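You operate a simulated robot arm through the tools that you are given. There is no shell and no other tool. Be economical: measure what you need, move in short steps, check, and stop when the job is done.

You are at the controls of a simulated robot arm. One attempt, no reset.

JOB
Run the black bolt's nut back up and park the bolt on the magnet tray.
Fine: direction switch to UP; holder switch on HOLD for the run, back to FREE once it stops; at most two presses of the start button; magnet switch, torque dial and the other bolts end as they began.

Only the result counts: the job must be done as asked and must still hold three seconds after the hand-in. Knocking over, shifting, dropping, spilling or breaking anything else fails it.

ROBOT AND FRAMES
A 6-joint arm with a two-finger parallel gripper, fixed in place. Base frame: the origin is at the foot of the arm, x ahead of it, y to its left, z up; the work surface is at about z = 0.86. Lengths are in m, angles in degrees, forces in N, time in s.
With the tool pointing down near the work surface it reaches from about 0.26 to 0.68 m from the base axis. Its first joint turns from -66.0 to 66.0 degrees. Payload 2.9 kg.
The tool frame sits at the grasp point between the pads (the TCP): z along the fingers, y along the line on which they close. The tips reach 0.03 m beyond it. The gripper opens to 0.11 m. The fingers are 0.02 m wide and 0.01 m thick; the gripper's body (0.048 by 0.112 m) begins 0.055 m behind the TCP.
Orientation is that of the tool frame in the base frame, as [roll, pitch, yaw] about the fixed x, y, z axes, in that order (R = Rz(yaw) Ry(pitch) Rx(roll)). With the fingers straight down and closing along the base's y, the tool's x points along the base's -x, its y along +y and its z along -z.

CONTROLS
- The arm moves only by the tool arm_command. Its argument "rows" is one flat list of numbers, 7 for each row, row after row: the shift along the base's x, y, z in units of 25 mm (1.0 is 25 mm), then the turn, a rotation vector about the base's x, y, z in units of 8 degrees (1.0 is 8 degrees), then the opening in per cent of the stroke, from 0 (shut) to 100 (fully open). In form: [tx, ty, tz, wx, wy, wz, claw, tx, ty, tz, wx, wy, wz, claw, ...]. A call has 1 to 10 rows; each row shifts and turns the commanded pose from where the row before left it. A call with a number of a shift or a turn outside -1 to 1 is refused whole. Each row takes 0.2 s and may step no farther than 0.05 m and 8.6 degrees from the row before; otherwise, or with a gripper value out of range, the whole call is refused. Where a pose cannot be reached the arm comes as near as it can. A force on the tool above 40 N (or 10 N above the force at the start of the call, whichever is more), or a blocked arm, ends the call early, and 0.2 s more pass. Each finger travels about 0.108 m/s and halts on what it meets, pressing with about 30 N; the grip force reading is that of the motor and also rises with nothing between the fingers. The clock runs only during rows and for 0.2 s after the last one: add rows that do not move to give the fingers time. It gives the time, the measured TCP pose, the force on the tool (base axes), the opening and the grip force at its end, in the units of the frame above (readings bear some noise), with the torque about the TCP (base axes, N m) and any sound that the robot's microphone picked up, and new pictures: "pictures" is both (left out), scene, wrist or none.
- Cameras (640 x 400 px; columns grow to the right, rows downward): "scene" is fixed at [0.0735, 0.4239, 1.3953]; the picture's right is [-0.81, -0.59, 0.00], its down [-0.28, 0.38, -0.88] and it looks along [0.52, -0.71, -0.47] (base axes); focal length 360 px, centre (320, 200). "wrist" rides on the gripper at [0.072, 0.017, -0.103] in the tool frame; the picture's right is [-0.23, 0.97, 0.00], its down [-0.76, -0.18, -0.62] and it looks along [-0.61, -0.14, 0.78] (tool axes); focal length 222 px, centre (320, 200).
- point_at(camera, pixels): for up to 12 pixels [column, row] of the newest picture of that camera ("zoom" is the newest enlarged one), the place [x, y, z] in the base frame of the surface seen there, good to about 0.002 m. No time passes.
- enlarge(camera, box): a new picture of the part [left, top, right, bottom] of that camera's present view, enlarged. No time passes.
- finish_job(): hands the job in; it is judged then, once.

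Go step by step. Measure first, check grasps and placings, and put right what went wrong. The budget is 80 turns and 200 pictures, counting those below and the enlarged ones. Unless the task says otherwise, let go and move clear before handing in, and close with one line.

The tools are called after "Request:" by a JSON object that holds its "api" and its "payload". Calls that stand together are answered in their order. arm_command: Moves the arm, as the interface text tells. Its arguments: {"type":"object","properties":{"rows":{"type":"array","items":{"type":"number"}},"pictures":{"type":"string","enum":["both","scene","wrist","none"]}},"required":["rows"]} The other tools are called the same way: point_at (camera, pixels) gives the place of the surface under pixels of a picture; enlarge (camera, box) takes an enlarged picture of a part of a camera's view; finish_job () hands the job in.

At the start:

```text
clock: 0.0
tcp_pos: [0.3122, -0.2472, 1.2461]
tool_rot: [-179.9, 0.0, 180.0]
wrist_force: [0.6, 0.0, -0.8]
ft_torque: [0.0, -0.02, -0.02]
finger_gap: 0.1099
grasp_force: 0.0
```

scene: 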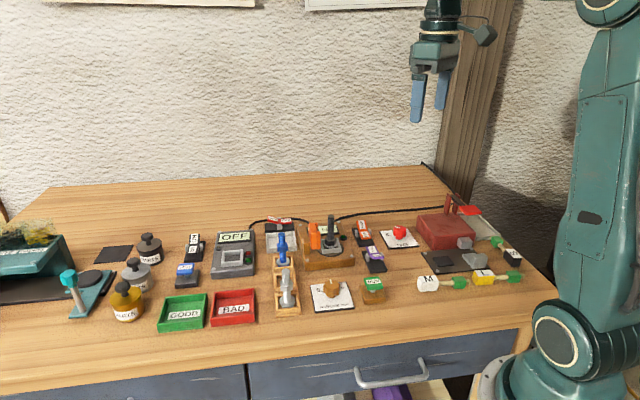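
wrist: 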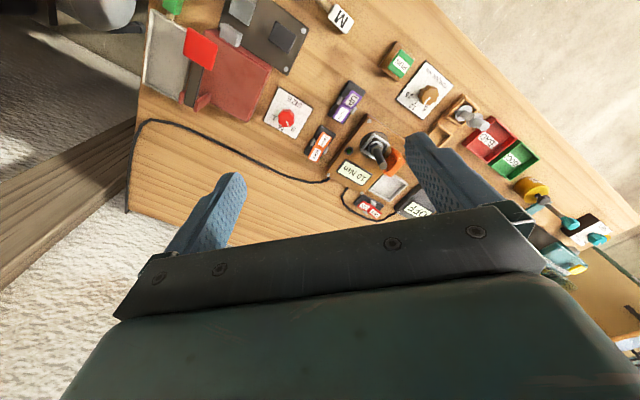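

The scene shows many switches and a station around (330,240). I'll enlarge the regions to read labels.

Request:
{"api": "enlarge", "payload": {"camera": "scene", "box": [250, 200, 420, 310]}}

Request:
{"api": "enlarge", "payload": {"camera": "scene", "box": [60, 220, 270, 340]}}

Request:
{"api": "enlarge", "payload": {"camera": "scene", "box": [370, 190, 540, 300]}}

Request:
{"api": "enlarge", "payload": {"camera": "wrist", "box": [250, 60, 450, 220]}}

```text
3.64 times, centred on (335, 255) of scene
```

zoom: 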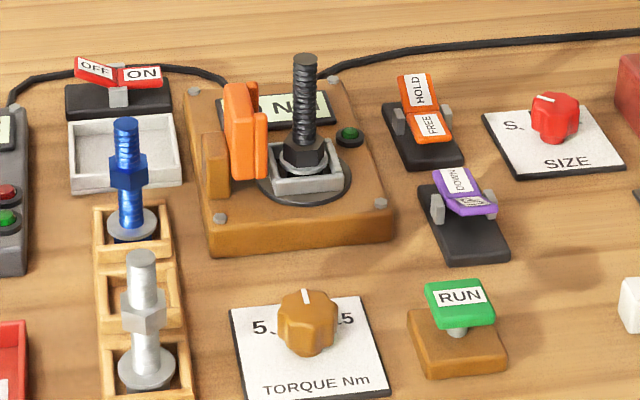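

```text
3.05 times, centred on (165, 280) of scene
```

zoom: 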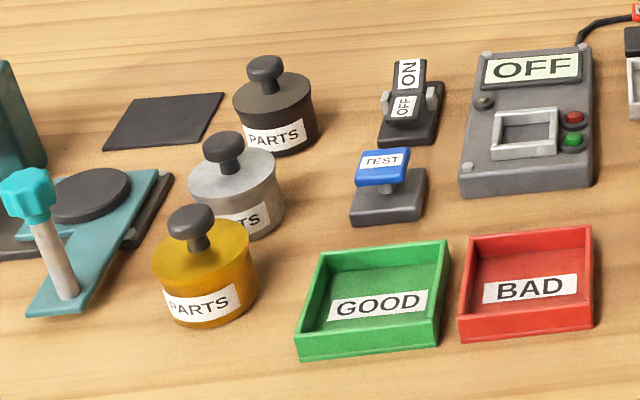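

```text
3.64 times, centred on (455, 245) of scene
```

zoom: 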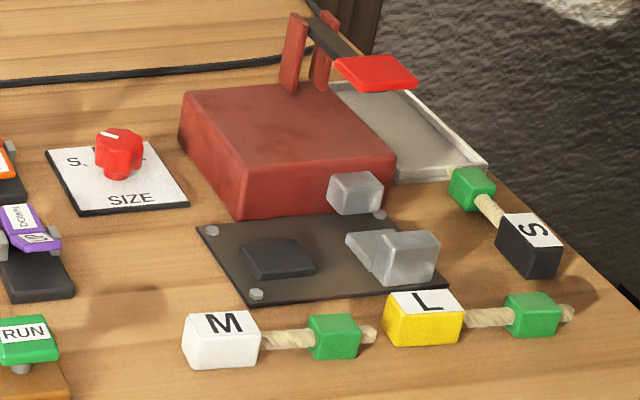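

```text
2.50 times, centred on (350, 140) of wrist
```

zoom: 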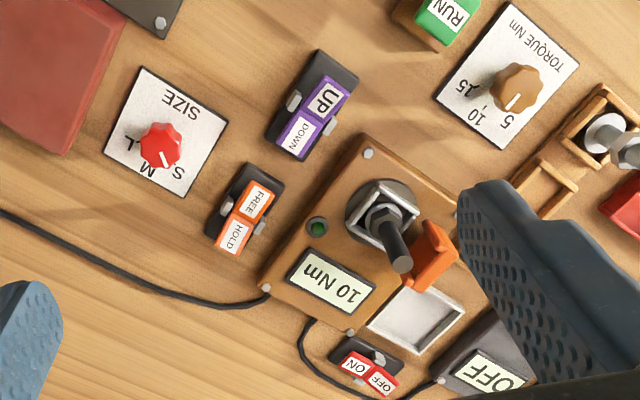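

The station's screen reads 10 Nm, and the bolt stands in it with an orange clamp. Next I'll zoom in on the switches and measure them.

Request:
{"api": "enlarge", "payload": {"camera": "scene", "box": [340, 210, 400, 310]}}

Request:
{"api": "point_at", "payload": {"camera": "scene", "pixels": [[332, 217], [331, 240], [332, 247], [325, 264], [285, 240], [280, 240], [316, 225], [318, 245], [352, 295], [365, 305], [300, 230], [355, 262]]}}

Request:
{"api": "enlarge", "payload": {"camera": "scene", "box": [255, 205, 355, 275]}}

```text
4.00 times, centred on (370, 260) of scene
```

zoom: 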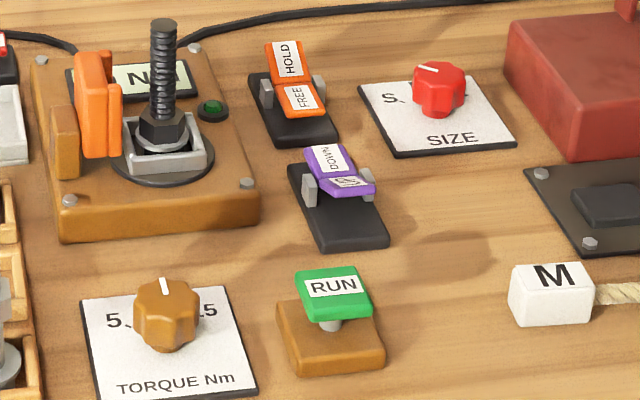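

```text
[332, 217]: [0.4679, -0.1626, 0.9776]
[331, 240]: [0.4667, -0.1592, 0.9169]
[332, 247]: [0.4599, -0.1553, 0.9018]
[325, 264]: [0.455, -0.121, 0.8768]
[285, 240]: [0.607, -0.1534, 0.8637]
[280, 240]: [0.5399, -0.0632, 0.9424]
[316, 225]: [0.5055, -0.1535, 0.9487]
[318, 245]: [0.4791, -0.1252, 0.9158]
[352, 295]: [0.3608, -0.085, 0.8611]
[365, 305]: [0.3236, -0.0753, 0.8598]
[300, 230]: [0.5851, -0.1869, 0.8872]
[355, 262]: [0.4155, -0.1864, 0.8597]
```

```text
5.71 times, centred on (305, 240) of scene
```

zoom: 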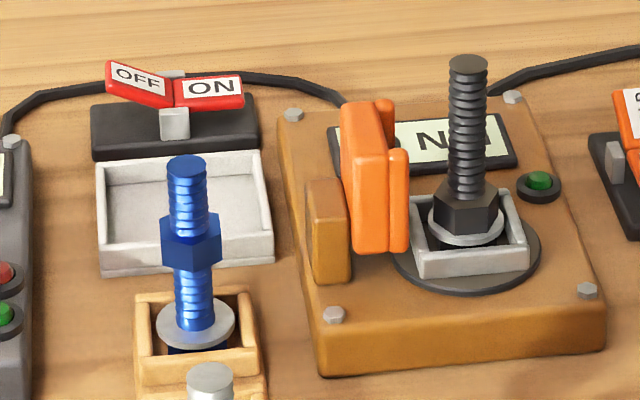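

Next I'll measure the rocker tilts and the button.

Request:
{"api": "enlarge", "payload": {"camera": "scene", "box": [345, 215, 395, 275]}}

```text
6.67 times, centred on (370, 245) of scene
```

zoom: 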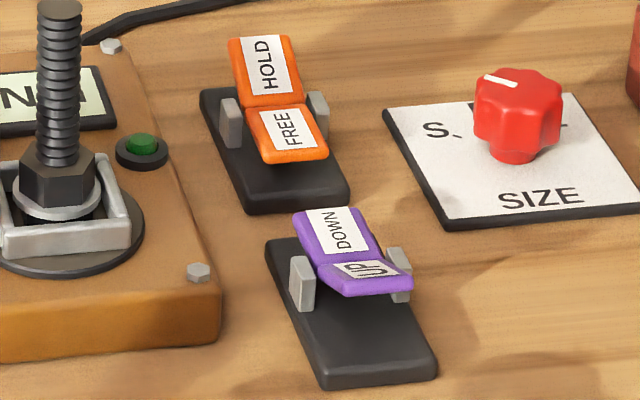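

Request:
{"api": "point_at", "payload": {"camera": "zoom", "pixels": [[262, 42], [275, 100], [285, 112], [296, 155], [328, 213], [343, 252], [362, 266], [378, 288], [230, 120], [320, 100], [240, 205], [345, 200]]}}

Request:
{"api": "point_at", "payload": {"camera": "scene", "pixels": [[372, 281], [374, 288], [373, 280], [366, 284], [382, 285], [335, 290], [332, 278]]}}

```text
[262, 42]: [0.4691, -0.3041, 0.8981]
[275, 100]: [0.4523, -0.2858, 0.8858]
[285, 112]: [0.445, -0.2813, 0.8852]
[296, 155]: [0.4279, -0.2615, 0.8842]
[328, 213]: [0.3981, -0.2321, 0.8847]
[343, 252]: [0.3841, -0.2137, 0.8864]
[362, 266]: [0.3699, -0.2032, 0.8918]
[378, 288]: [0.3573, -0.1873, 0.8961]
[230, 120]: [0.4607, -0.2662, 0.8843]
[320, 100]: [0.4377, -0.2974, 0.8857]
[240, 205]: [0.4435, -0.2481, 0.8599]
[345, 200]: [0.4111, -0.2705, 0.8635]
```

```text
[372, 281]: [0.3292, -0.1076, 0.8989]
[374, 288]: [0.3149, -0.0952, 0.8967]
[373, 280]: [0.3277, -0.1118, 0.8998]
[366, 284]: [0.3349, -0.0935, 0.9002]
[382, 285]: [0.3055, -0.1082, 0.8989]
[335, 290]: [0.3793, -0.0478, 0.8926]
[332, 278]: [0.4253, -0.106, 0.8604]
```

FREE is down (z 0.884 against HOLD at 0.898). DOWN is pressed (0.885, with UP raised at 0.896). I'll move above the UP end with the fingers shut.

Request:
{"api": "arm_command", "payload": {"rows": [0.196, 0.225, -0.9, 0, 0, 0, 0, 0.196, 0.225, -0.9, 0, 0, 0, 0, 0.196, 0.225, -0.9, 0, 0, 0, 0, 0.196, 0.225, -0.9, 0, 0, 0, 0, 0.196, 0.225, -0.9, 0, 0, 0, 0, 0.196, 0.225, -0.9, 0, 0, 0, 0, 0.196, 0.225, -0.9, 0, 0, 0, 0, 0.196, 0.225, -0.9, 0, 0, 0, 0, 0.196, 0.225, -0.9, 0, 0, 0, 0, 0.196, 0.225, -0.9, 0, 0, 0, 0]}}

```text
clock: 2.2
tcp_pos: [0.3614, -0.1903, 1.02]
tool_rot: [-180.0, 0.0, -179.9]
wrist_force: [0.7, -0.3, -0.3]
ft_torque: [-0.03, -0.03, -0.02]
finger_gap: 0.0
grasp_force: 30.4
```

scene: 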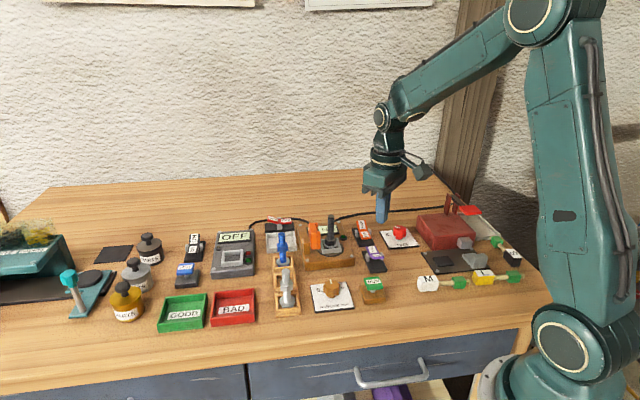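
wrist: 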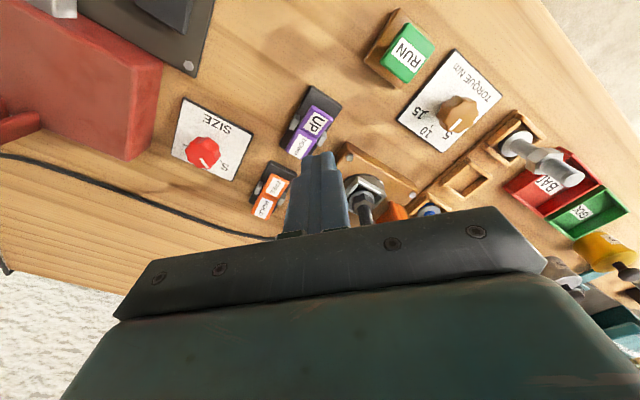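

TCP is at (0.361, -0.190, 1.020), above the UP end. I'll press straight down, slowing near contact.

Request:
{"api": "arm_command", "payload": {"rows": [0, 0, -0.9, 0, 0, 0, 0, 0, 0, -0.9, 0, 0, 0, 0, 0, 0, -0.9, 0, 0, 0, 0, 0, 0, -0.9, 0, 0, 0, 0, 0, 0, -0.16, 0, 0, 0, 0, 0, 0, -0.16, 0, 0, 0, 0, 0, 0, -0.16, 0, 0, 0, 0, 0, 0, -0.16, 0, 0, 0, 0]}}

Request:
{"api": "enlarge", "payload": {"camera": "scene", "box": [345, 215, 395, 275]}}

```text
clock: 4.0
tcp_pos: [0.3605, -0.1914, 0.9155]
tool_rot: [180.0, 0.1, 180.0]
wrist_force: [-0.2, 0.3, 0.9]
ft_torque: [0.03, 0.01, -0.01]
finger_gap: 0.0002
grasp_force: 29.7
```

scene: 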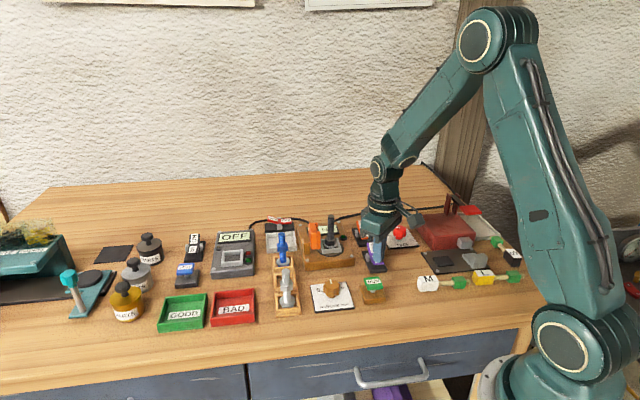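
wrist: 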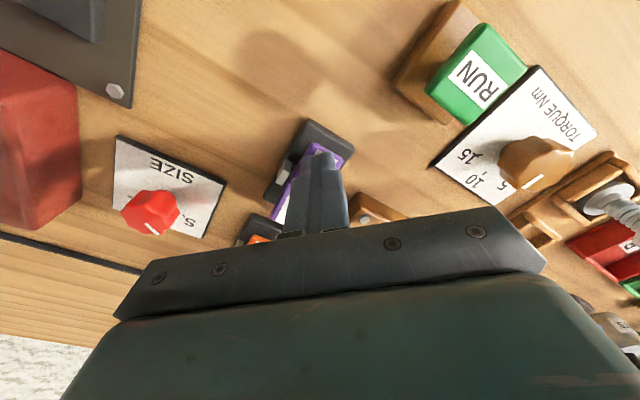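

```text
6.67 times, centred on (370, 245) of scene
```

zoom: 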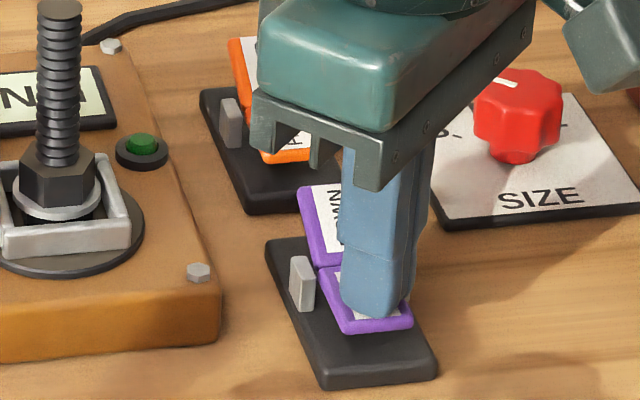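

UP is now down (purple tile at zoom (370,300)). Next I'll lift and travel to the HOLD end.

Request:
{"api": "arm_command", "payload": {"rows": [0, 0, 0.9, 0, 0, 0, 0, 0, 0, 0.9, 0, 0, 0, 0, 0, 0, 0.9, 0, 0, 0, 0, 0.844, -0.88, 0, 0, 0, 0, 0, 0.844, -0.88, 0, 0, 0, 0, 0, 0.844, -0.88, 0, 0, 0, 0, 0, 0.844, -0.88, 0, 0, 0, 0, 0, 0.844, -0.88, 0, 0, 0, 0, 0]}}

Request:
{"api": "enlarge", "payload": {"camera": "scene", "box": [345, 215, 395, 275]}}

```text
clock: 5.8
tcp_pos: [0.4657, -0.3029, 0.9832]
tool_rot: [179.9, 0.0, -179.9]
wrist_force: [-0.7, -0.1, 0.3]
ft_torque: [0.05, -0.01, 0.01]
finger_gap: 0.0
grasp_force: 29.9
```

scene: 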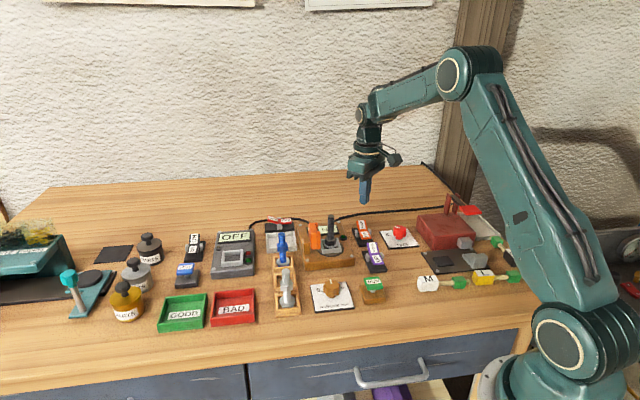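
wrist: 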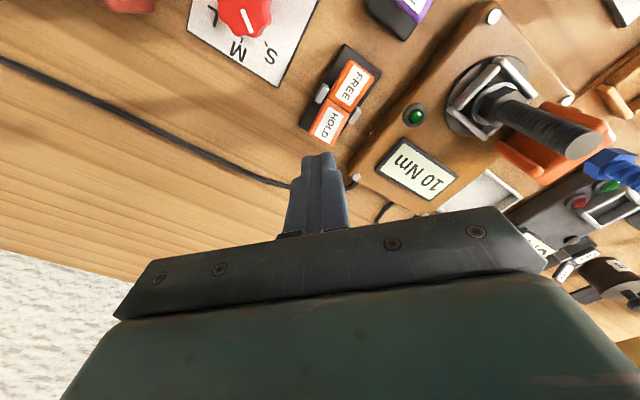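

```text
6.67 times, centred on (370, 245) of scene
```

zoom: 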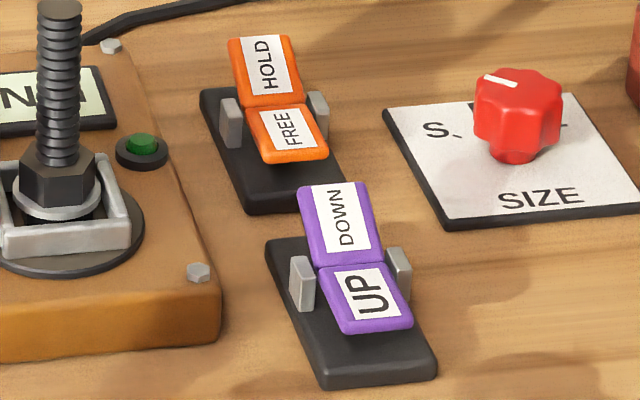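

UP is latched. I'll press HOLD.

Request:
{"api": "arm_command", "payload": {"rows": [0, 0.08, -0.7, 0, 0, 0, 0, 0, 0, -0.7, 0, 0, 0, 0, 0, 0, -0.7, 0, 0, 0, 0, 0, 0, -0.17, 0, 0, 0, 0, 0, 0, -0.17, 0, 0, 0, 0, 0, 0, -0.17, 0, 0, 0, 0, 0, 0, -0.17, 0, 0, 0, 0, 0, 0, 0.9, 0, 0, 0, 0, 0, 0, 0.9, 0, 0, 0, 0, 0, 0, 0.9, 0, 0, 0, 0]}}

Request:
{"api": "enlarge", "payload": {"camera": "scene", "box": [290, 205, 400, 275]}}

```text
clock: 8.0
tcp_pos: [0.4675, -0.2979, 0.981]
tool_rot: [-180.0, 0.0, 180.0]
wrist_force: [-1.4, 0.3, -0.1]
ft_torque: [-0.01, 0.01, -0.03]
finger_gap: 0.0001
grasp_force: 30.7
```

scene: 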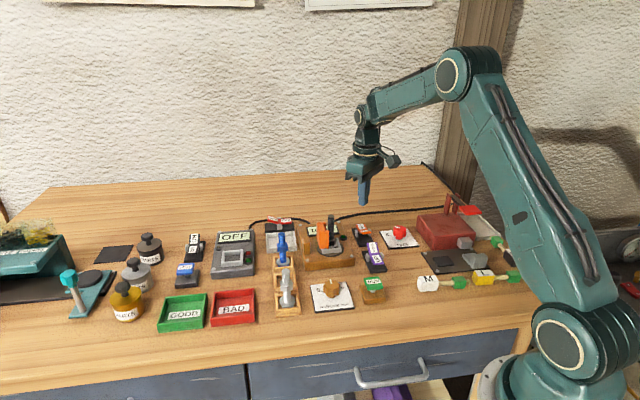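
wrist: 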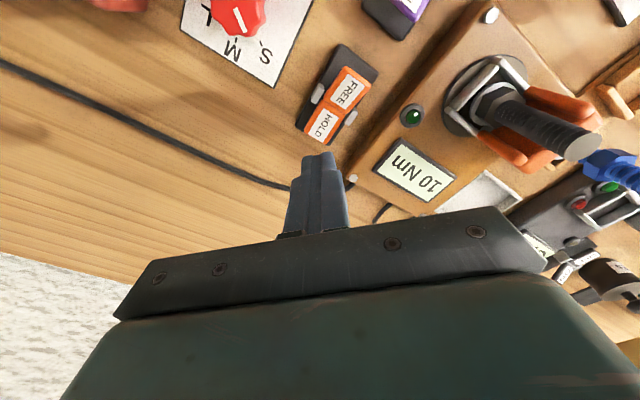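

```text
5.71 times, centred on (345, 240) of scene
```

zoom: 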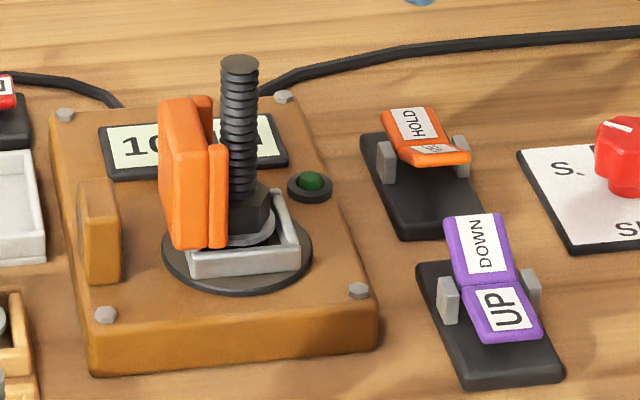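

The holder has closed on the bolt and HOLD is down. I'll move over RUN.

Request:
{"api": "arm_command", "payload": {"rows": [-0.722, 0.98, 0, 0, 0, 0, 0, -0.722, 0.98, 0, 0, 0, 0, 0, -0.722, 0.98, 0, 0, 0, 0, 0, -0.722, 0.98, 0, 0, 0, 0, 0, -0.722, 0.98, 0, 0, 0, 0, 0, -0.722, 0.98, 0, 0, 0, 0, 0, -0.722, 0.98, 0, 0, 0, 0, 0, -0.75, 0.96, 0, 0, 0, 0, 0, 0, 0, -0.8, 0, 0, 0, 0]}}

Request:
{"api": "enlarge", "payload": {"camera": "scene", "box": [340, 225, 410, 310]}}

```text
clock: 10.0
tcp_pos: [0.319, -0.1021, 0.9602]
tool_rot: [-179.9, 0.0, 179.9]
wrist_force: [0.7, -0.7, -0.4]
ft_torque: [0.02, -0.02, 0.0]
finger_gap: 0.0001
grasp_force: 30.2
```

scene: 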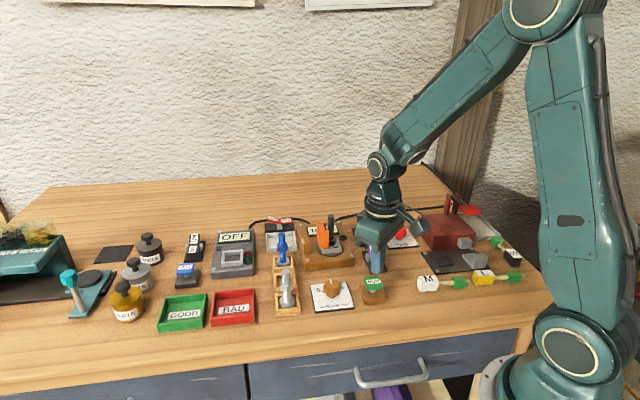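
wrist: 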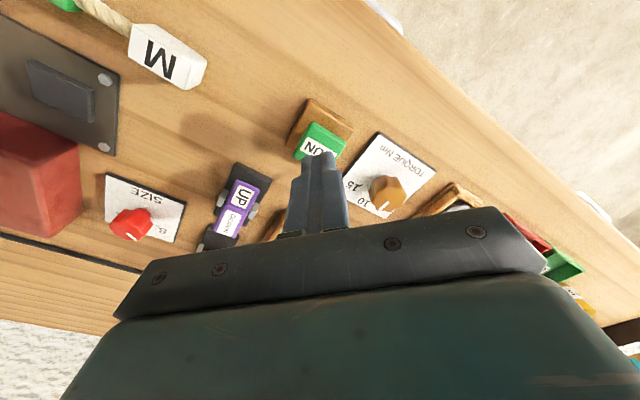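

```text
4.71 times, centred on (375, 268) of scene
```

zoom: 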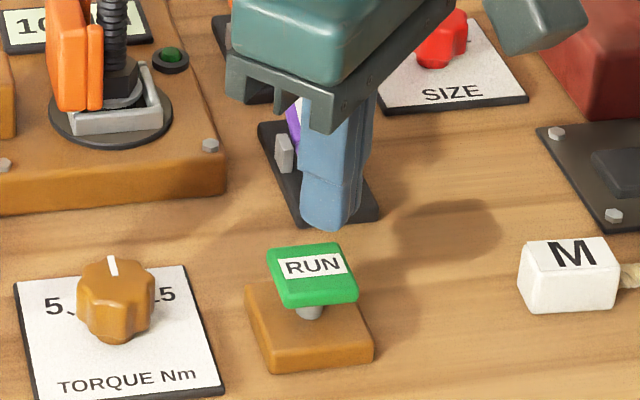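

The fingers are above RUN. I'll press slowly once and release.

Request:
{"api": "arm_command", "payload": {"rows": [0.05, 0, -0.6, 0, 0, 0, 0, 0, 0, -0.5, 0, 0, 0, 0, 0, 0, -0.14, 0, 0, 0, 0, 0, 0, -0.14, 0, 0, 0, 0, 0, 0, -0.14, 0, 0, 0, 0, 0, 0, -0.14, 0, 0, 0, 0]}}

Request:
{"api": "enlarge", "payload": {"camera": "scene", "box": [300, 205, 400, 310]}}

```text
clock: 11.4
tcp_pos: [0.3212, -0.103, 0.919]
tool_rot: [-179.9, 0.0, -179.8]
wrist_force: [0.2, -0.7, 2.0]
ft_torque: [0.02, -0.01, 0.01]
finger_gap: 0.0002
grasp_force: 29.7
heard: click
```

scene: 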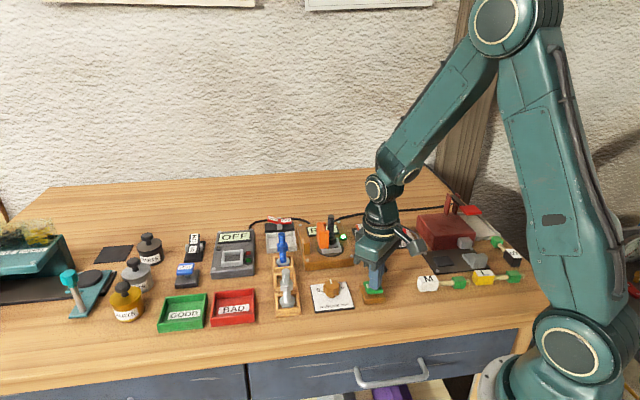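
wrist: 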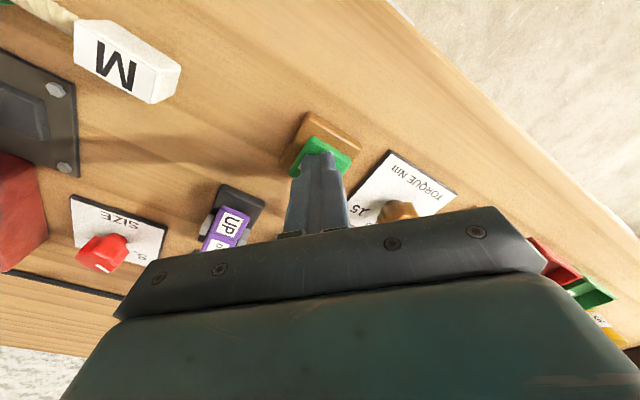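

```text
3.81 times, centred on (350, 258) of scene
```

zoom: 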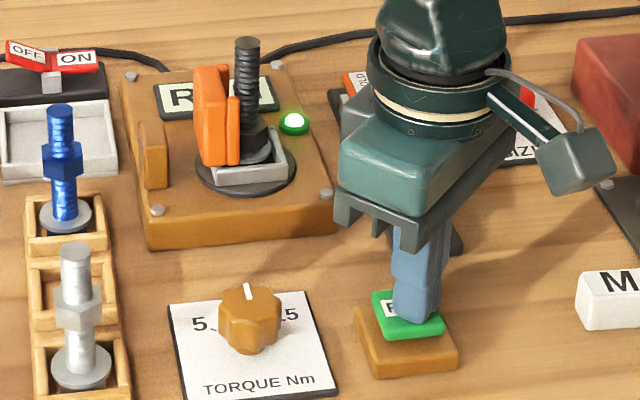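

It clicked, the lamp lit, and the display changed to "R...". I'll lift and go back toward the holder switch, staying high while it runs. The FREE end is at about (0.427, -0.261).

Request:
{"api": "arm_command", "payload": {"rows": [0, 0, 0.9, 0, 0, 0, 0, 0, 0, 0.9, 0, 0, 0, 0, 0, 0, 0.8, 0, 0, 0, 0, 0.605, -0.9, 0, 0, 0, 0, 0, 0.605, -0.9, 0, 0, 0, 0, 0, 0.605, -0.9, 0, 0, 0, 0, 0, 0.605, -0.9, 0, 0, 0, 0, 0, 0.605, -0.9, 0, 0, 0, 0, 0, 0.605, -0.9, 0, 0, 0, 0, 0, 0.605, -0.9, 0, 0, 0, 0, 0]}}

Request:
{"api": "enlarge", "payload": {"camera": "scene", "box": [290, 205, 400, 275]}}

```text
clock: 13.6
tcp_pos: [0.4295, -0.2623, 0.9846]
tool_rot: [179.9, -0.1, -179.9]
wrist_force: [0.3, -0.1, -0.3]
ft_torque: [0.02, -0.01, 0.03]
finger_gap: 0.0002
grasp_force: 30.5
```

scene: 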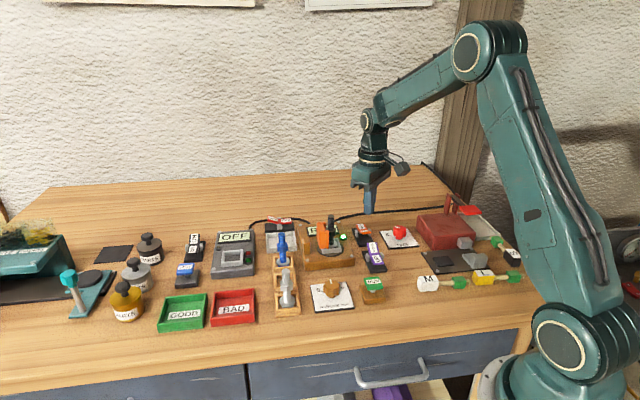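
wrist: 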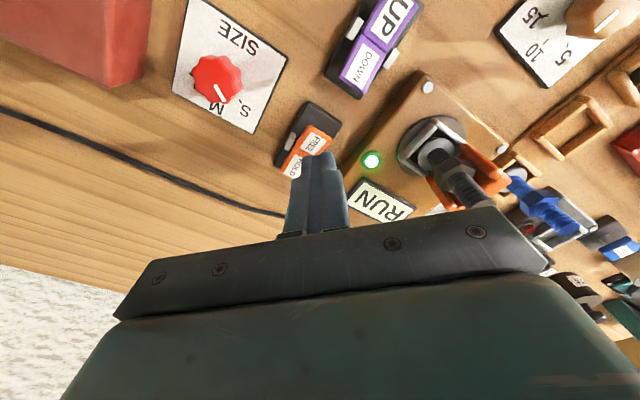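

```text
5.71 times, centred on (345, 240) of scene
```

zoom: 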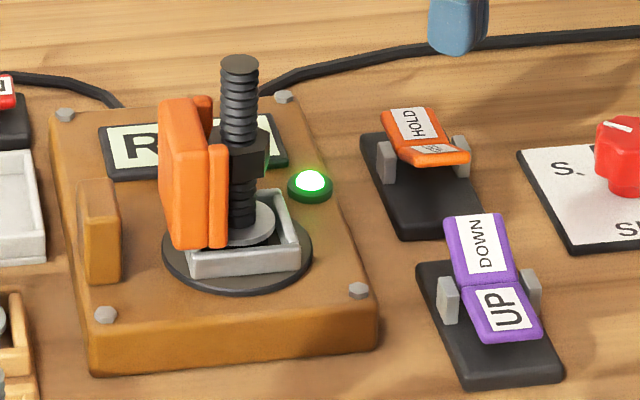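

RUN shows and the nut is climbing, so I'll wait.

Request:
{"api": "arm_command", "payload": {"rows": [0, 0, 0, 0, 0, 0, 0, 0, 0, 0, 0, 0, 0, 0, 0, 0, 0, 0, 0, 0, 0, 0, 0, 0, 0, 0, 0, 0, 0, 0, 0, 0, 0, 0, 0, 0, 0, 0, 0, 0, 0, 0, 0, 0, 0, 0, 0, 0, 0, 0, 0, 0, 0, 0, 0, 0, 0, 0, 0, 0, 0, 0, 0, 0, 0, 0, 0, 0, 0, 0], "pictures": "wrist"}}

Request:
{"api": "enlarge", "payload": {"camera": "scene", "box": [290, 205, 400, 275]}}

```text
clock: 15.8
tcp_pos: [0.4287, -0.2627, 0.984]
tool_rot: [180.0, 0.0, -180.0]
wrist_force: [-0.4, -0.7, 0.0]
ft_torque: [0.0, 0.0, 0.01]
finger_gap: 0.0
grasp_force: 29.8
```

wrist: 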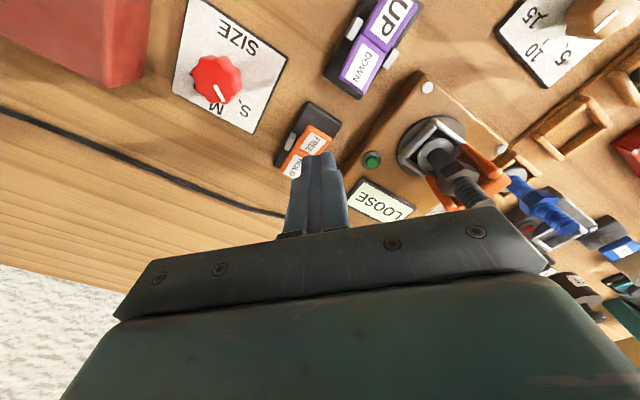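

```text
5.71 times, centred on (345, 240) of scene
```

zoom: 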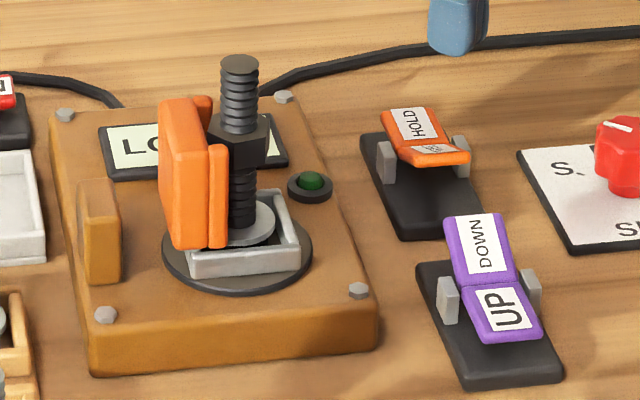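

The lamp is out, the display reads LOOSE, and the nut is up. I'll press FREE.

Request:
{"api": "arm_command", "payload": {"rows": [0, 0.05, -0.7, 0, 0, 0, 0, 0, 0, -0.7, 0, 0, 0, 0, 0, 0, -0.7, 0, 0, 0, 0, 0, 0, -0.17, 0, 0, 0, 0, 0, 0, -0.17, 0, 0, 0, 0, 0, 0, -0.17, 0, 0, 0, 0, 0, 0, -0.17, 0, 0, 0, 0, 0, 0, 0.9, 0, 0, 0, 0, 0, 0, 0.9, 0, 0, 0, 0, 0, 0, 0.9, 0, 0, 0, 0]}}

Request:
{"api": "enlarge", "payload": {"camera": "scene", "box": [250, 205, 390, 285]}}

```text
clock: 18.0
tcp_pos: [0.428, -0.2606, 0.9825]
tool_rot: [-180.0, -0.1, -179.8]
wrist_force: [-0.9, -0.1, 0.3]
ft_torque: [0.01, -0.02, 0.01]
finger_gap: 0.0
grasp_force: 29.8
```

scene: 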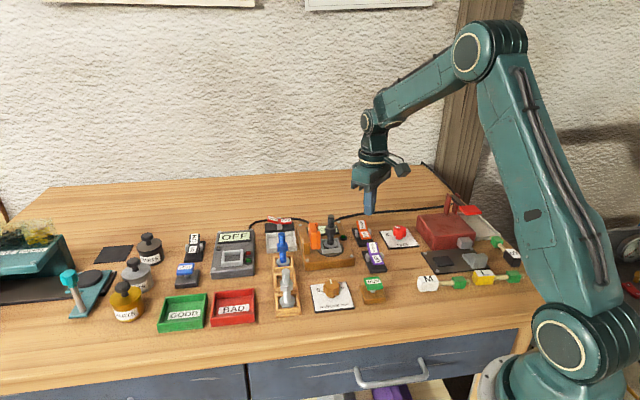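
wrist: 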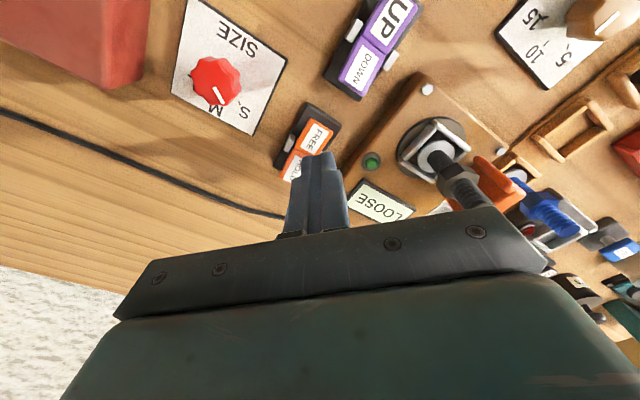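

```text
4.57 times, centred on (320, 245) of scene
```

zoom: 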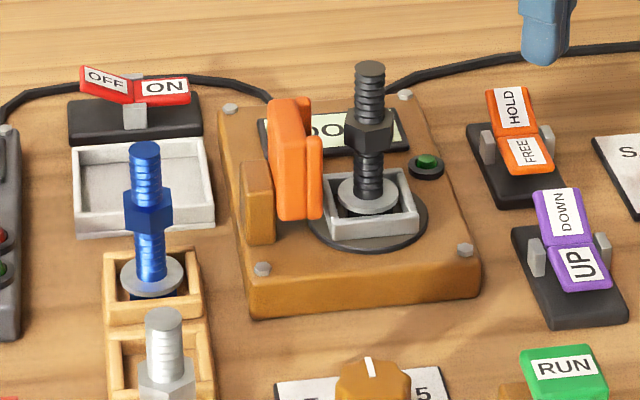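

FREE is down and the holder has opened. Next I'll measure the bolt, the clamp and the tray.

Request:
{"api": "point_at", "payload": {"camera": "zoom", "pixels": [[370, 66], [370, 90], [355, 130], [385, 135], [368, 165], [368, 190], [340, 185], [398, 190], [370, 208], [315, 165], [290, 100], [300, 215]]}}

Request:
{"api": "point_at", "payload": {"camera": "zoom", "pixels": [[80, 146], [202, 139], [210, 213], [82, 229], [110, 180], [180, 180], [195, 205], [100, 210], [145, 148], [145, 230], [165, 86], [105, 80]]}}

Request:
{"api": "enlarge", "payload": {"camera": "scene", "box": [255, 210, 310, 265]}}

```text
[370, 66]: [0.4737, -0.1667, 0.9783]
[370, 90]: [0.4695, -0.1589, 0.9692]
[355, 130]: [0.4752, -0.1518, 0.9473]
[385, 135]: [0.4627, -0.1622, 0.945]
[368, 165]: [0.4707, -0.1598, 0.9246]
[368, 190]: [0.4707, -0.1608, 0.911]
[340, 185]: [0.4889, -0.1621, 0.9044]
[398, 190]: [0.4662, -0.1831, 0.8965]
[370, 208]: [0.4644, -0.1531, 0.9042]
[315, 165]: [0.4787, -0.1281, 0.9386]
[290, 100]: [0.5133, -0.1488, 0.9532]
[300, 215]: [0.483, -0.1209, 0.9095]
```

```text
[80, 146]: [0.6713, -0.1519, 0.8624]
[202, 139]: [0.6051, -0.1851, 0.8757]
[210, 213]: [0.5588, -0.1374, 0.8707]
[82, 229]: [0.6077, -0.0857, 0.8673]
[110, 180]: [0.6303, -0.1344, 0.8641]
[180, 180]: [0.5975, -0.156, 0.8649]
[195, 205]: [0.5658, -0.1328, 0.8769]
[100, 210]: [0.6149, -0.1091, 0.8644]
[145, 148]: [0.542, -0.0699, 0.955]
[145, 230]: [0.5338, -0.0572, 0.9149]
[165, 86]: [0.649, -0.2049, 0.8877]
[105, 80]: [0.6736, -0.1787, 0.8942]
```

```text
7.27 times, centred on (282, 238) of scene
```

zoom: 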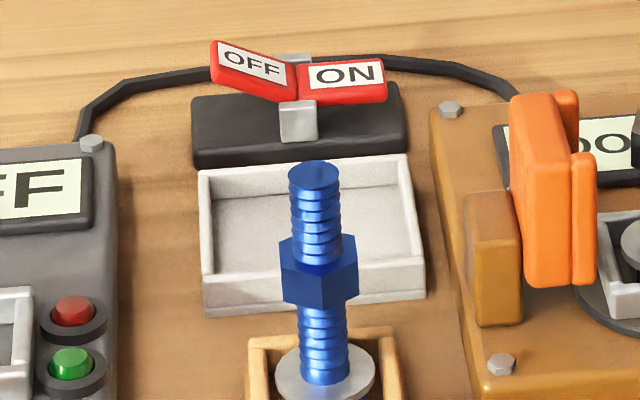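

Request:
{"api": "point_at", "payload": {"camera": "zoom", "pixels": [[203, 172], [404, 158], [421, 255], [208, 280], [214, 272], [214, 180], [395, 168], [408, 254], [250, 230], [380, 220], [314, 170], [590, 158]]}}

Request:
{"api": "enlarge", "payload": {"camera": "scene", "box": [305, 208, 355, 268]}}

```text
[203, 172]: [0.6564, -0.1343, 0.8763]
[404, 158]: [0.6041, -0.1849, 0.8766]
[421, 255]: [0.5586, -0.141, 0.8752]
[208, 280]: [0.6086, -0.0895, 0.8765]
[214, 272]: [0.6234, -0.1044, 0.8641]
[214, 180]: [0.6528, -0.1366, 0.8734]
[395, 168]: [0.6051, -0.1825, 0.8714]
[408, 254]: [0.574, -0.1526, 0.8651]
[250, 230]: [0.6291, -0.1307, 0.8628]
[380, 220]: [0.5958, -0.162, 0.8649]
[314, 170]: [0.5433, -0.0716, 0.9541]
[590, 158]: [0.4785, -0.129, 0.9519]
```

```text
6.67 times, centred on (330, 238) of scene
```

zoom: 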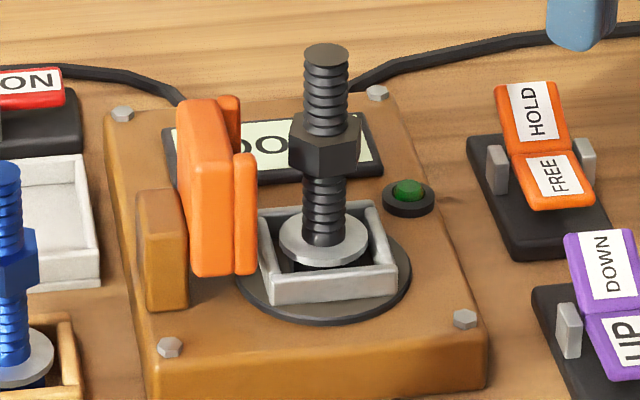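

The tray centre is about (0.607, -0.137), turned 45°. The bolt axis is about (0.473, -0.165), with its top at 0.978 and the nut top at about 0.957. I'll rise, turn 45° so the fingers miss the orange jaw, and hover open over the bolt.

Request:
{"api": "arm_command", "payload": {"rows": [0, 0, 0.9, 0, 0, 0.8, 45, 0, 0, 0.9, 0, 0, 0.8, 45, 0, 0, 0.9, 0, 0, 0.8, 45, 0.45, 0.95, 0, 0, 0, 0.8, 45, 0.45, 0.95, 0, 0, 0, 0.8, 45, 0.45, 0.95, 0, 0, 0, 0.8, 45, 0.45, 0.95, 0, 0, 0, 0.8, 45, 0, 0, 0, 0, 0, 0, 45]}}

Request:
{"api": "enlarge", "payload": {"camera": "scene", "box": [280, 170, 380, 270]}}

Request:
{"api": "enlarge", "payload": {"camera": "wrist", "box": [220, 60, 420, 220]}}

```text
clock: 19.8
tcp_pos: [0.4726, -0.1651, 1.0496]
tool_rot: [-180.0, 0.0, -135.1]
wrist_force: [0.1, -0.2, -0.7]
ft_torque: [0.0, 0.0, 0.01]
finger_gap: 0.0494
grasp_force: 0.1
```

scene: 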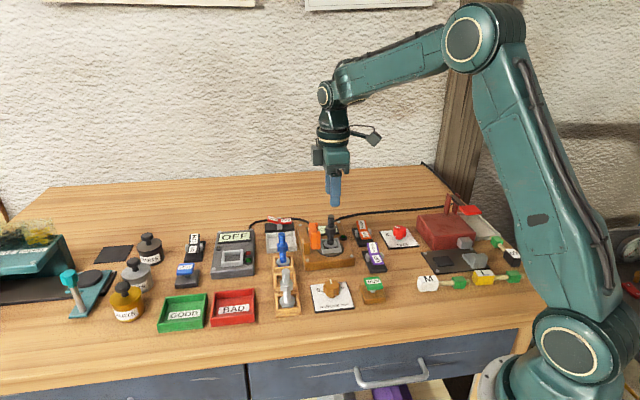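
wrist: 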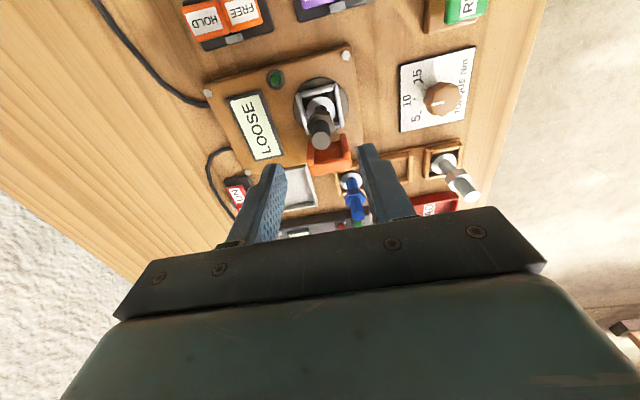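

```text
4.00 times, centred on (330, 220) of scene
```

zoom: 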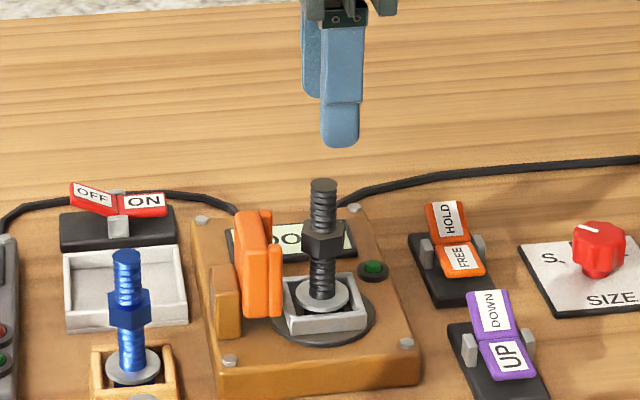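

```text
2.50 times, centred on (320, 140) of wrist
```

zoom: 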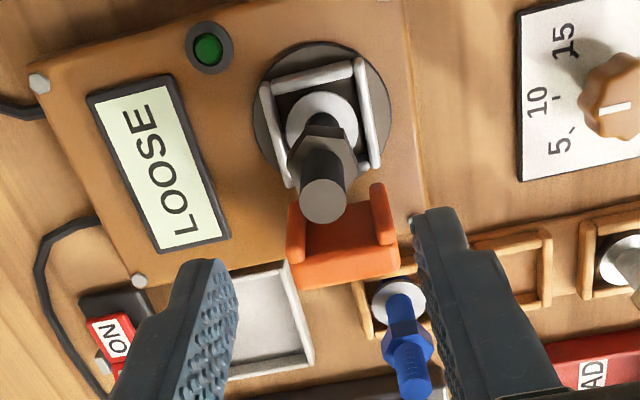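

Request:
{"api": "point_at", "payload": {"camera": "zoom", "pixels": [[323, 200], [304, 200], [342, 200], [323, 182], [323, 218], [395, 195]]}}

Request:
{"api": "point_at", "payload": {"camera": "scene", "pixels": [[331, 216], [329, 216], [333, 216], [335, 205], [330, 200]]}}

```text
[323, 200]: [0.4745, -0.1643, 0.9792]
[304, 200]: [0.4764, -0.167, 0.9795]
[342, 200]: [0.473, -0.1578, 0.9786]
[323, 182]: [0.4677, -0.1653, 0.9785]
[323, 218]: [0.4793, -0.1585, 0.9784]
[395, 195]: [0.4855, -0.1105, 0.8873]
```

```text
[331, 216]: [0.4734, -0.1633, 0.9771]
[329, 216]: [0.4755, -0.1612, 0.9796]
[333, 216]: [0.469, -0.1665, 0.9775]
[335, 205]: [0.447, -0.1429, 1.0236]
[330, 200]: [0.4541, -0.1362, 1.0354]
```

The bolt-top centre is about (0.4745, -0.163). I'll shift 2 mm, lower the tips to just above the nut, and close on the thread.

Request:
{"api": "arm_command", "payload": {"rows": [0.08, 0.08, -0.8, 0, 0, 0, 45, 0, 0, -0.8, 0, 0, 0, 45, 0, 0, -0.8, 0, 0, 0, 45, 0, 0, 0, 0, 0, 0, 45]}}

Request:
{"api": "enlarge", "payload": {"camera": "scene", "box": [300, 190, 360, 250]}}

Request:
{"api": "enlarge", "payload": {"camera": "wrist", "box": [220, 60, 420, 220]}}

```text
clock: 20.8
tcp_pos: [0.4735, -0.1636, 0.9893]
tool_rot: [-180.0, 0.0, -135.2]
wrist_force: [0.2, -0.2, -0.3]
ft_torque: [-0.01, 0.02, -0.01]
finger_gap: 0.0497
grasp_force: 0.0
```

scene: 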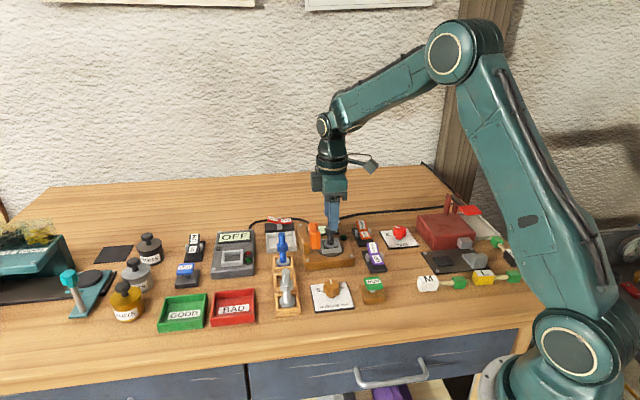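
wrist: 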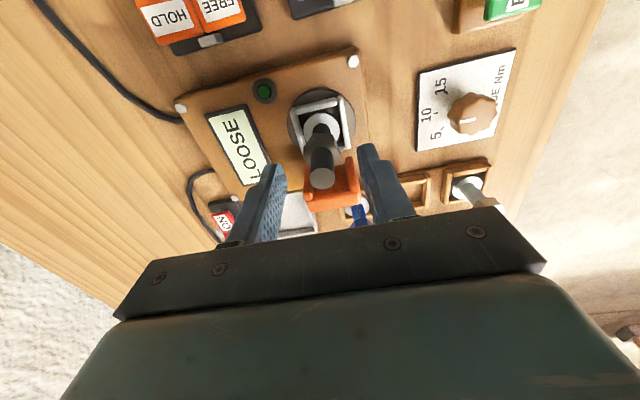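

```text
6.67 times, centred on (330, 220) of scene
```

zoom: 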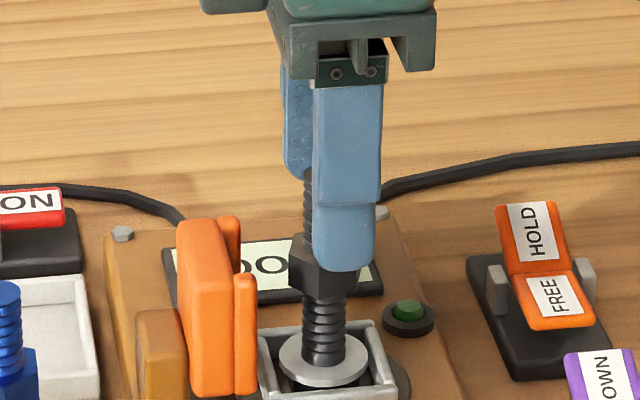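

```text
2.50 times, centred on (320, 140) of wrist
```

zoom: 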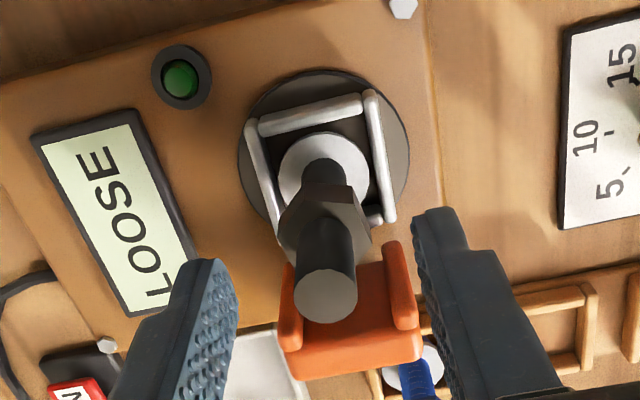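

The bolt sits between the pads, so I'll close.

Request:
{"api": "arm_command", "payload": {"rows": [0, 0, 0, 0, 0, 0, 25, 0, 0, 0, 0, 0, 0, 12, 0, 0, 0, 0, 0, 0, 0, 0, 0, 0, 0, 0, 0, 0]}}

Request:
{"api": "enlarge", "payload": {"camera": "scene", "box": [300, 190, 360, 250]}}

Request:
{"api": "enlarge", "payload": {"camera": "wrist", "box": [220, 60, 420, 220]}}

```text
clock: 21.8
tcp_pos: [0.4751, -0.1635, 0.9899]
tool_rot: [179.9, -0.1, -135.2]
wrist_force: [0.2, 0.0, -0.4]
ft_torque: [0.04, 0.04, -0.01]
finger_gap: 0.0148
grasp_force: 29.9
```

scene: 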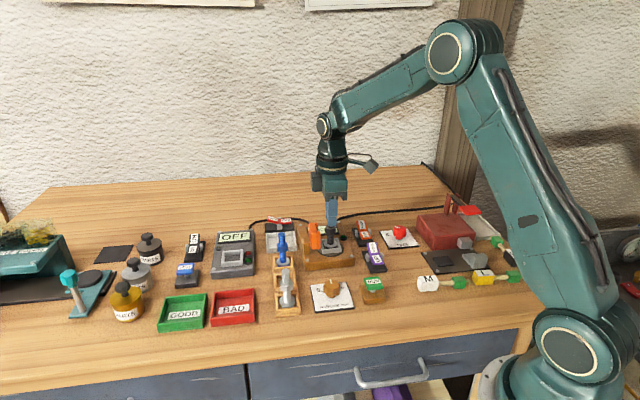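
wrist: 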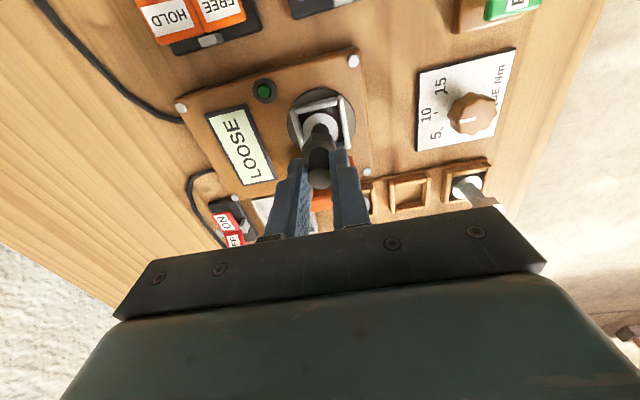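

```text
6.67 times, centred on (330, 220) of scene
```

zoom: 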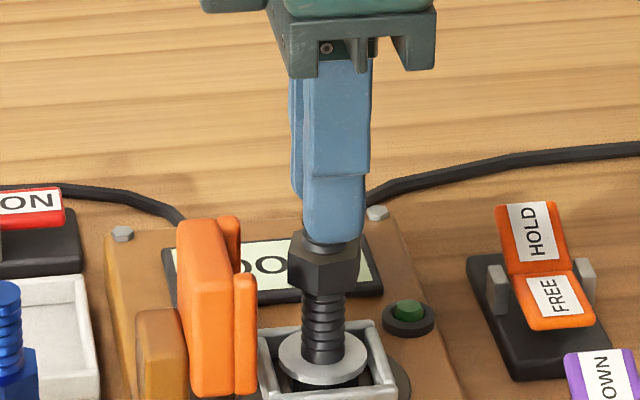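

```text
2.50 times, centred on (320, 140) of wrist
```

zoom: 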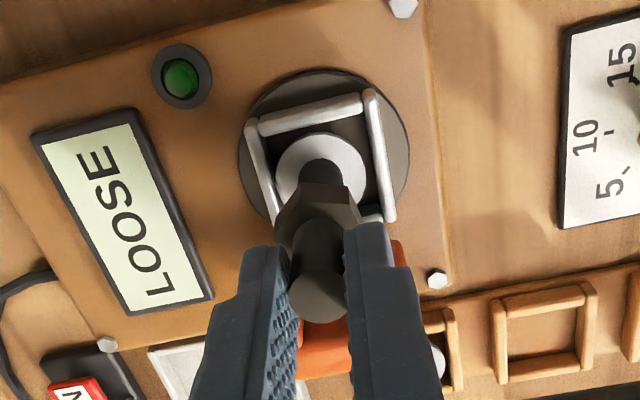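

Gripped at a gap of 14.8 mm, which is the thread. I'll lift straight up 0.10 m.

Request:
{"api": "arm_command", "payload": {"rows": [0, 0, 0.3, 0, 0, 0, 0, 0, 0, 0.5, 0, 0, 0, 0, 0, 0, 0.6, 0, 0, 0, 0, 0, 0, 0.6, 0, 0, 0, 0, 0, 0, 0.7, 0, 0, 0, 0, 0, 0, 0.7, 0, 0, 0, 0, 0, 0, 0.7, 0, 0, 0, 0]}}

Request:
{"api": "enlarge", "payload": {"camera": "scene", "box": [280, 165, 380, 265]}}

```text
clock: 23.4
tcp_pos: [0.4744, -0.1625, 1.0917]
tool_rot: [180.0, -0.1, -135.3]
wrist_force: [0.1, 1.0, -1.9]
ft_torque: [0.0, 0.01, -0.03]
finger_gap: 0.0147
grasp_force: 30.3
```

scene: 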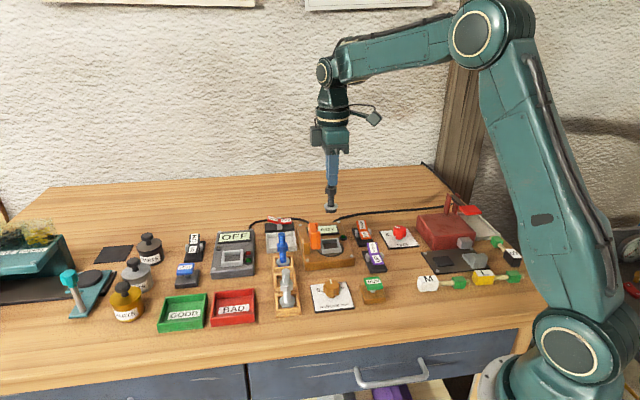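
wrist: 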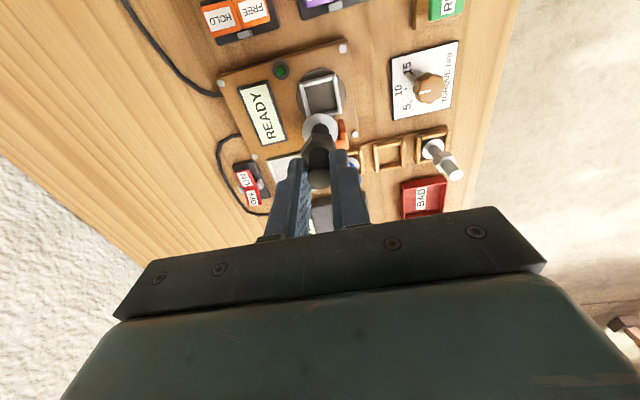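

```text
4.00 times, centred on (330, 215) of scene
```

zoom: 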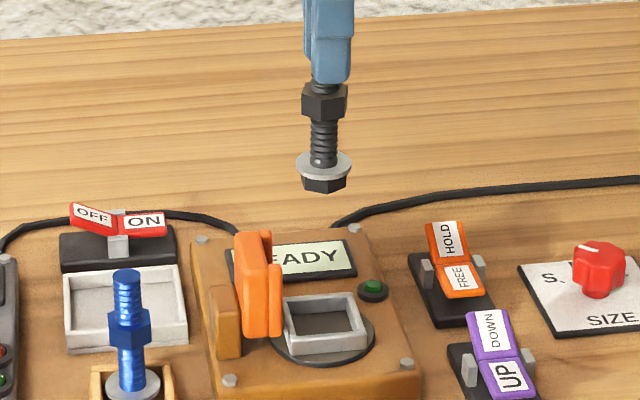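

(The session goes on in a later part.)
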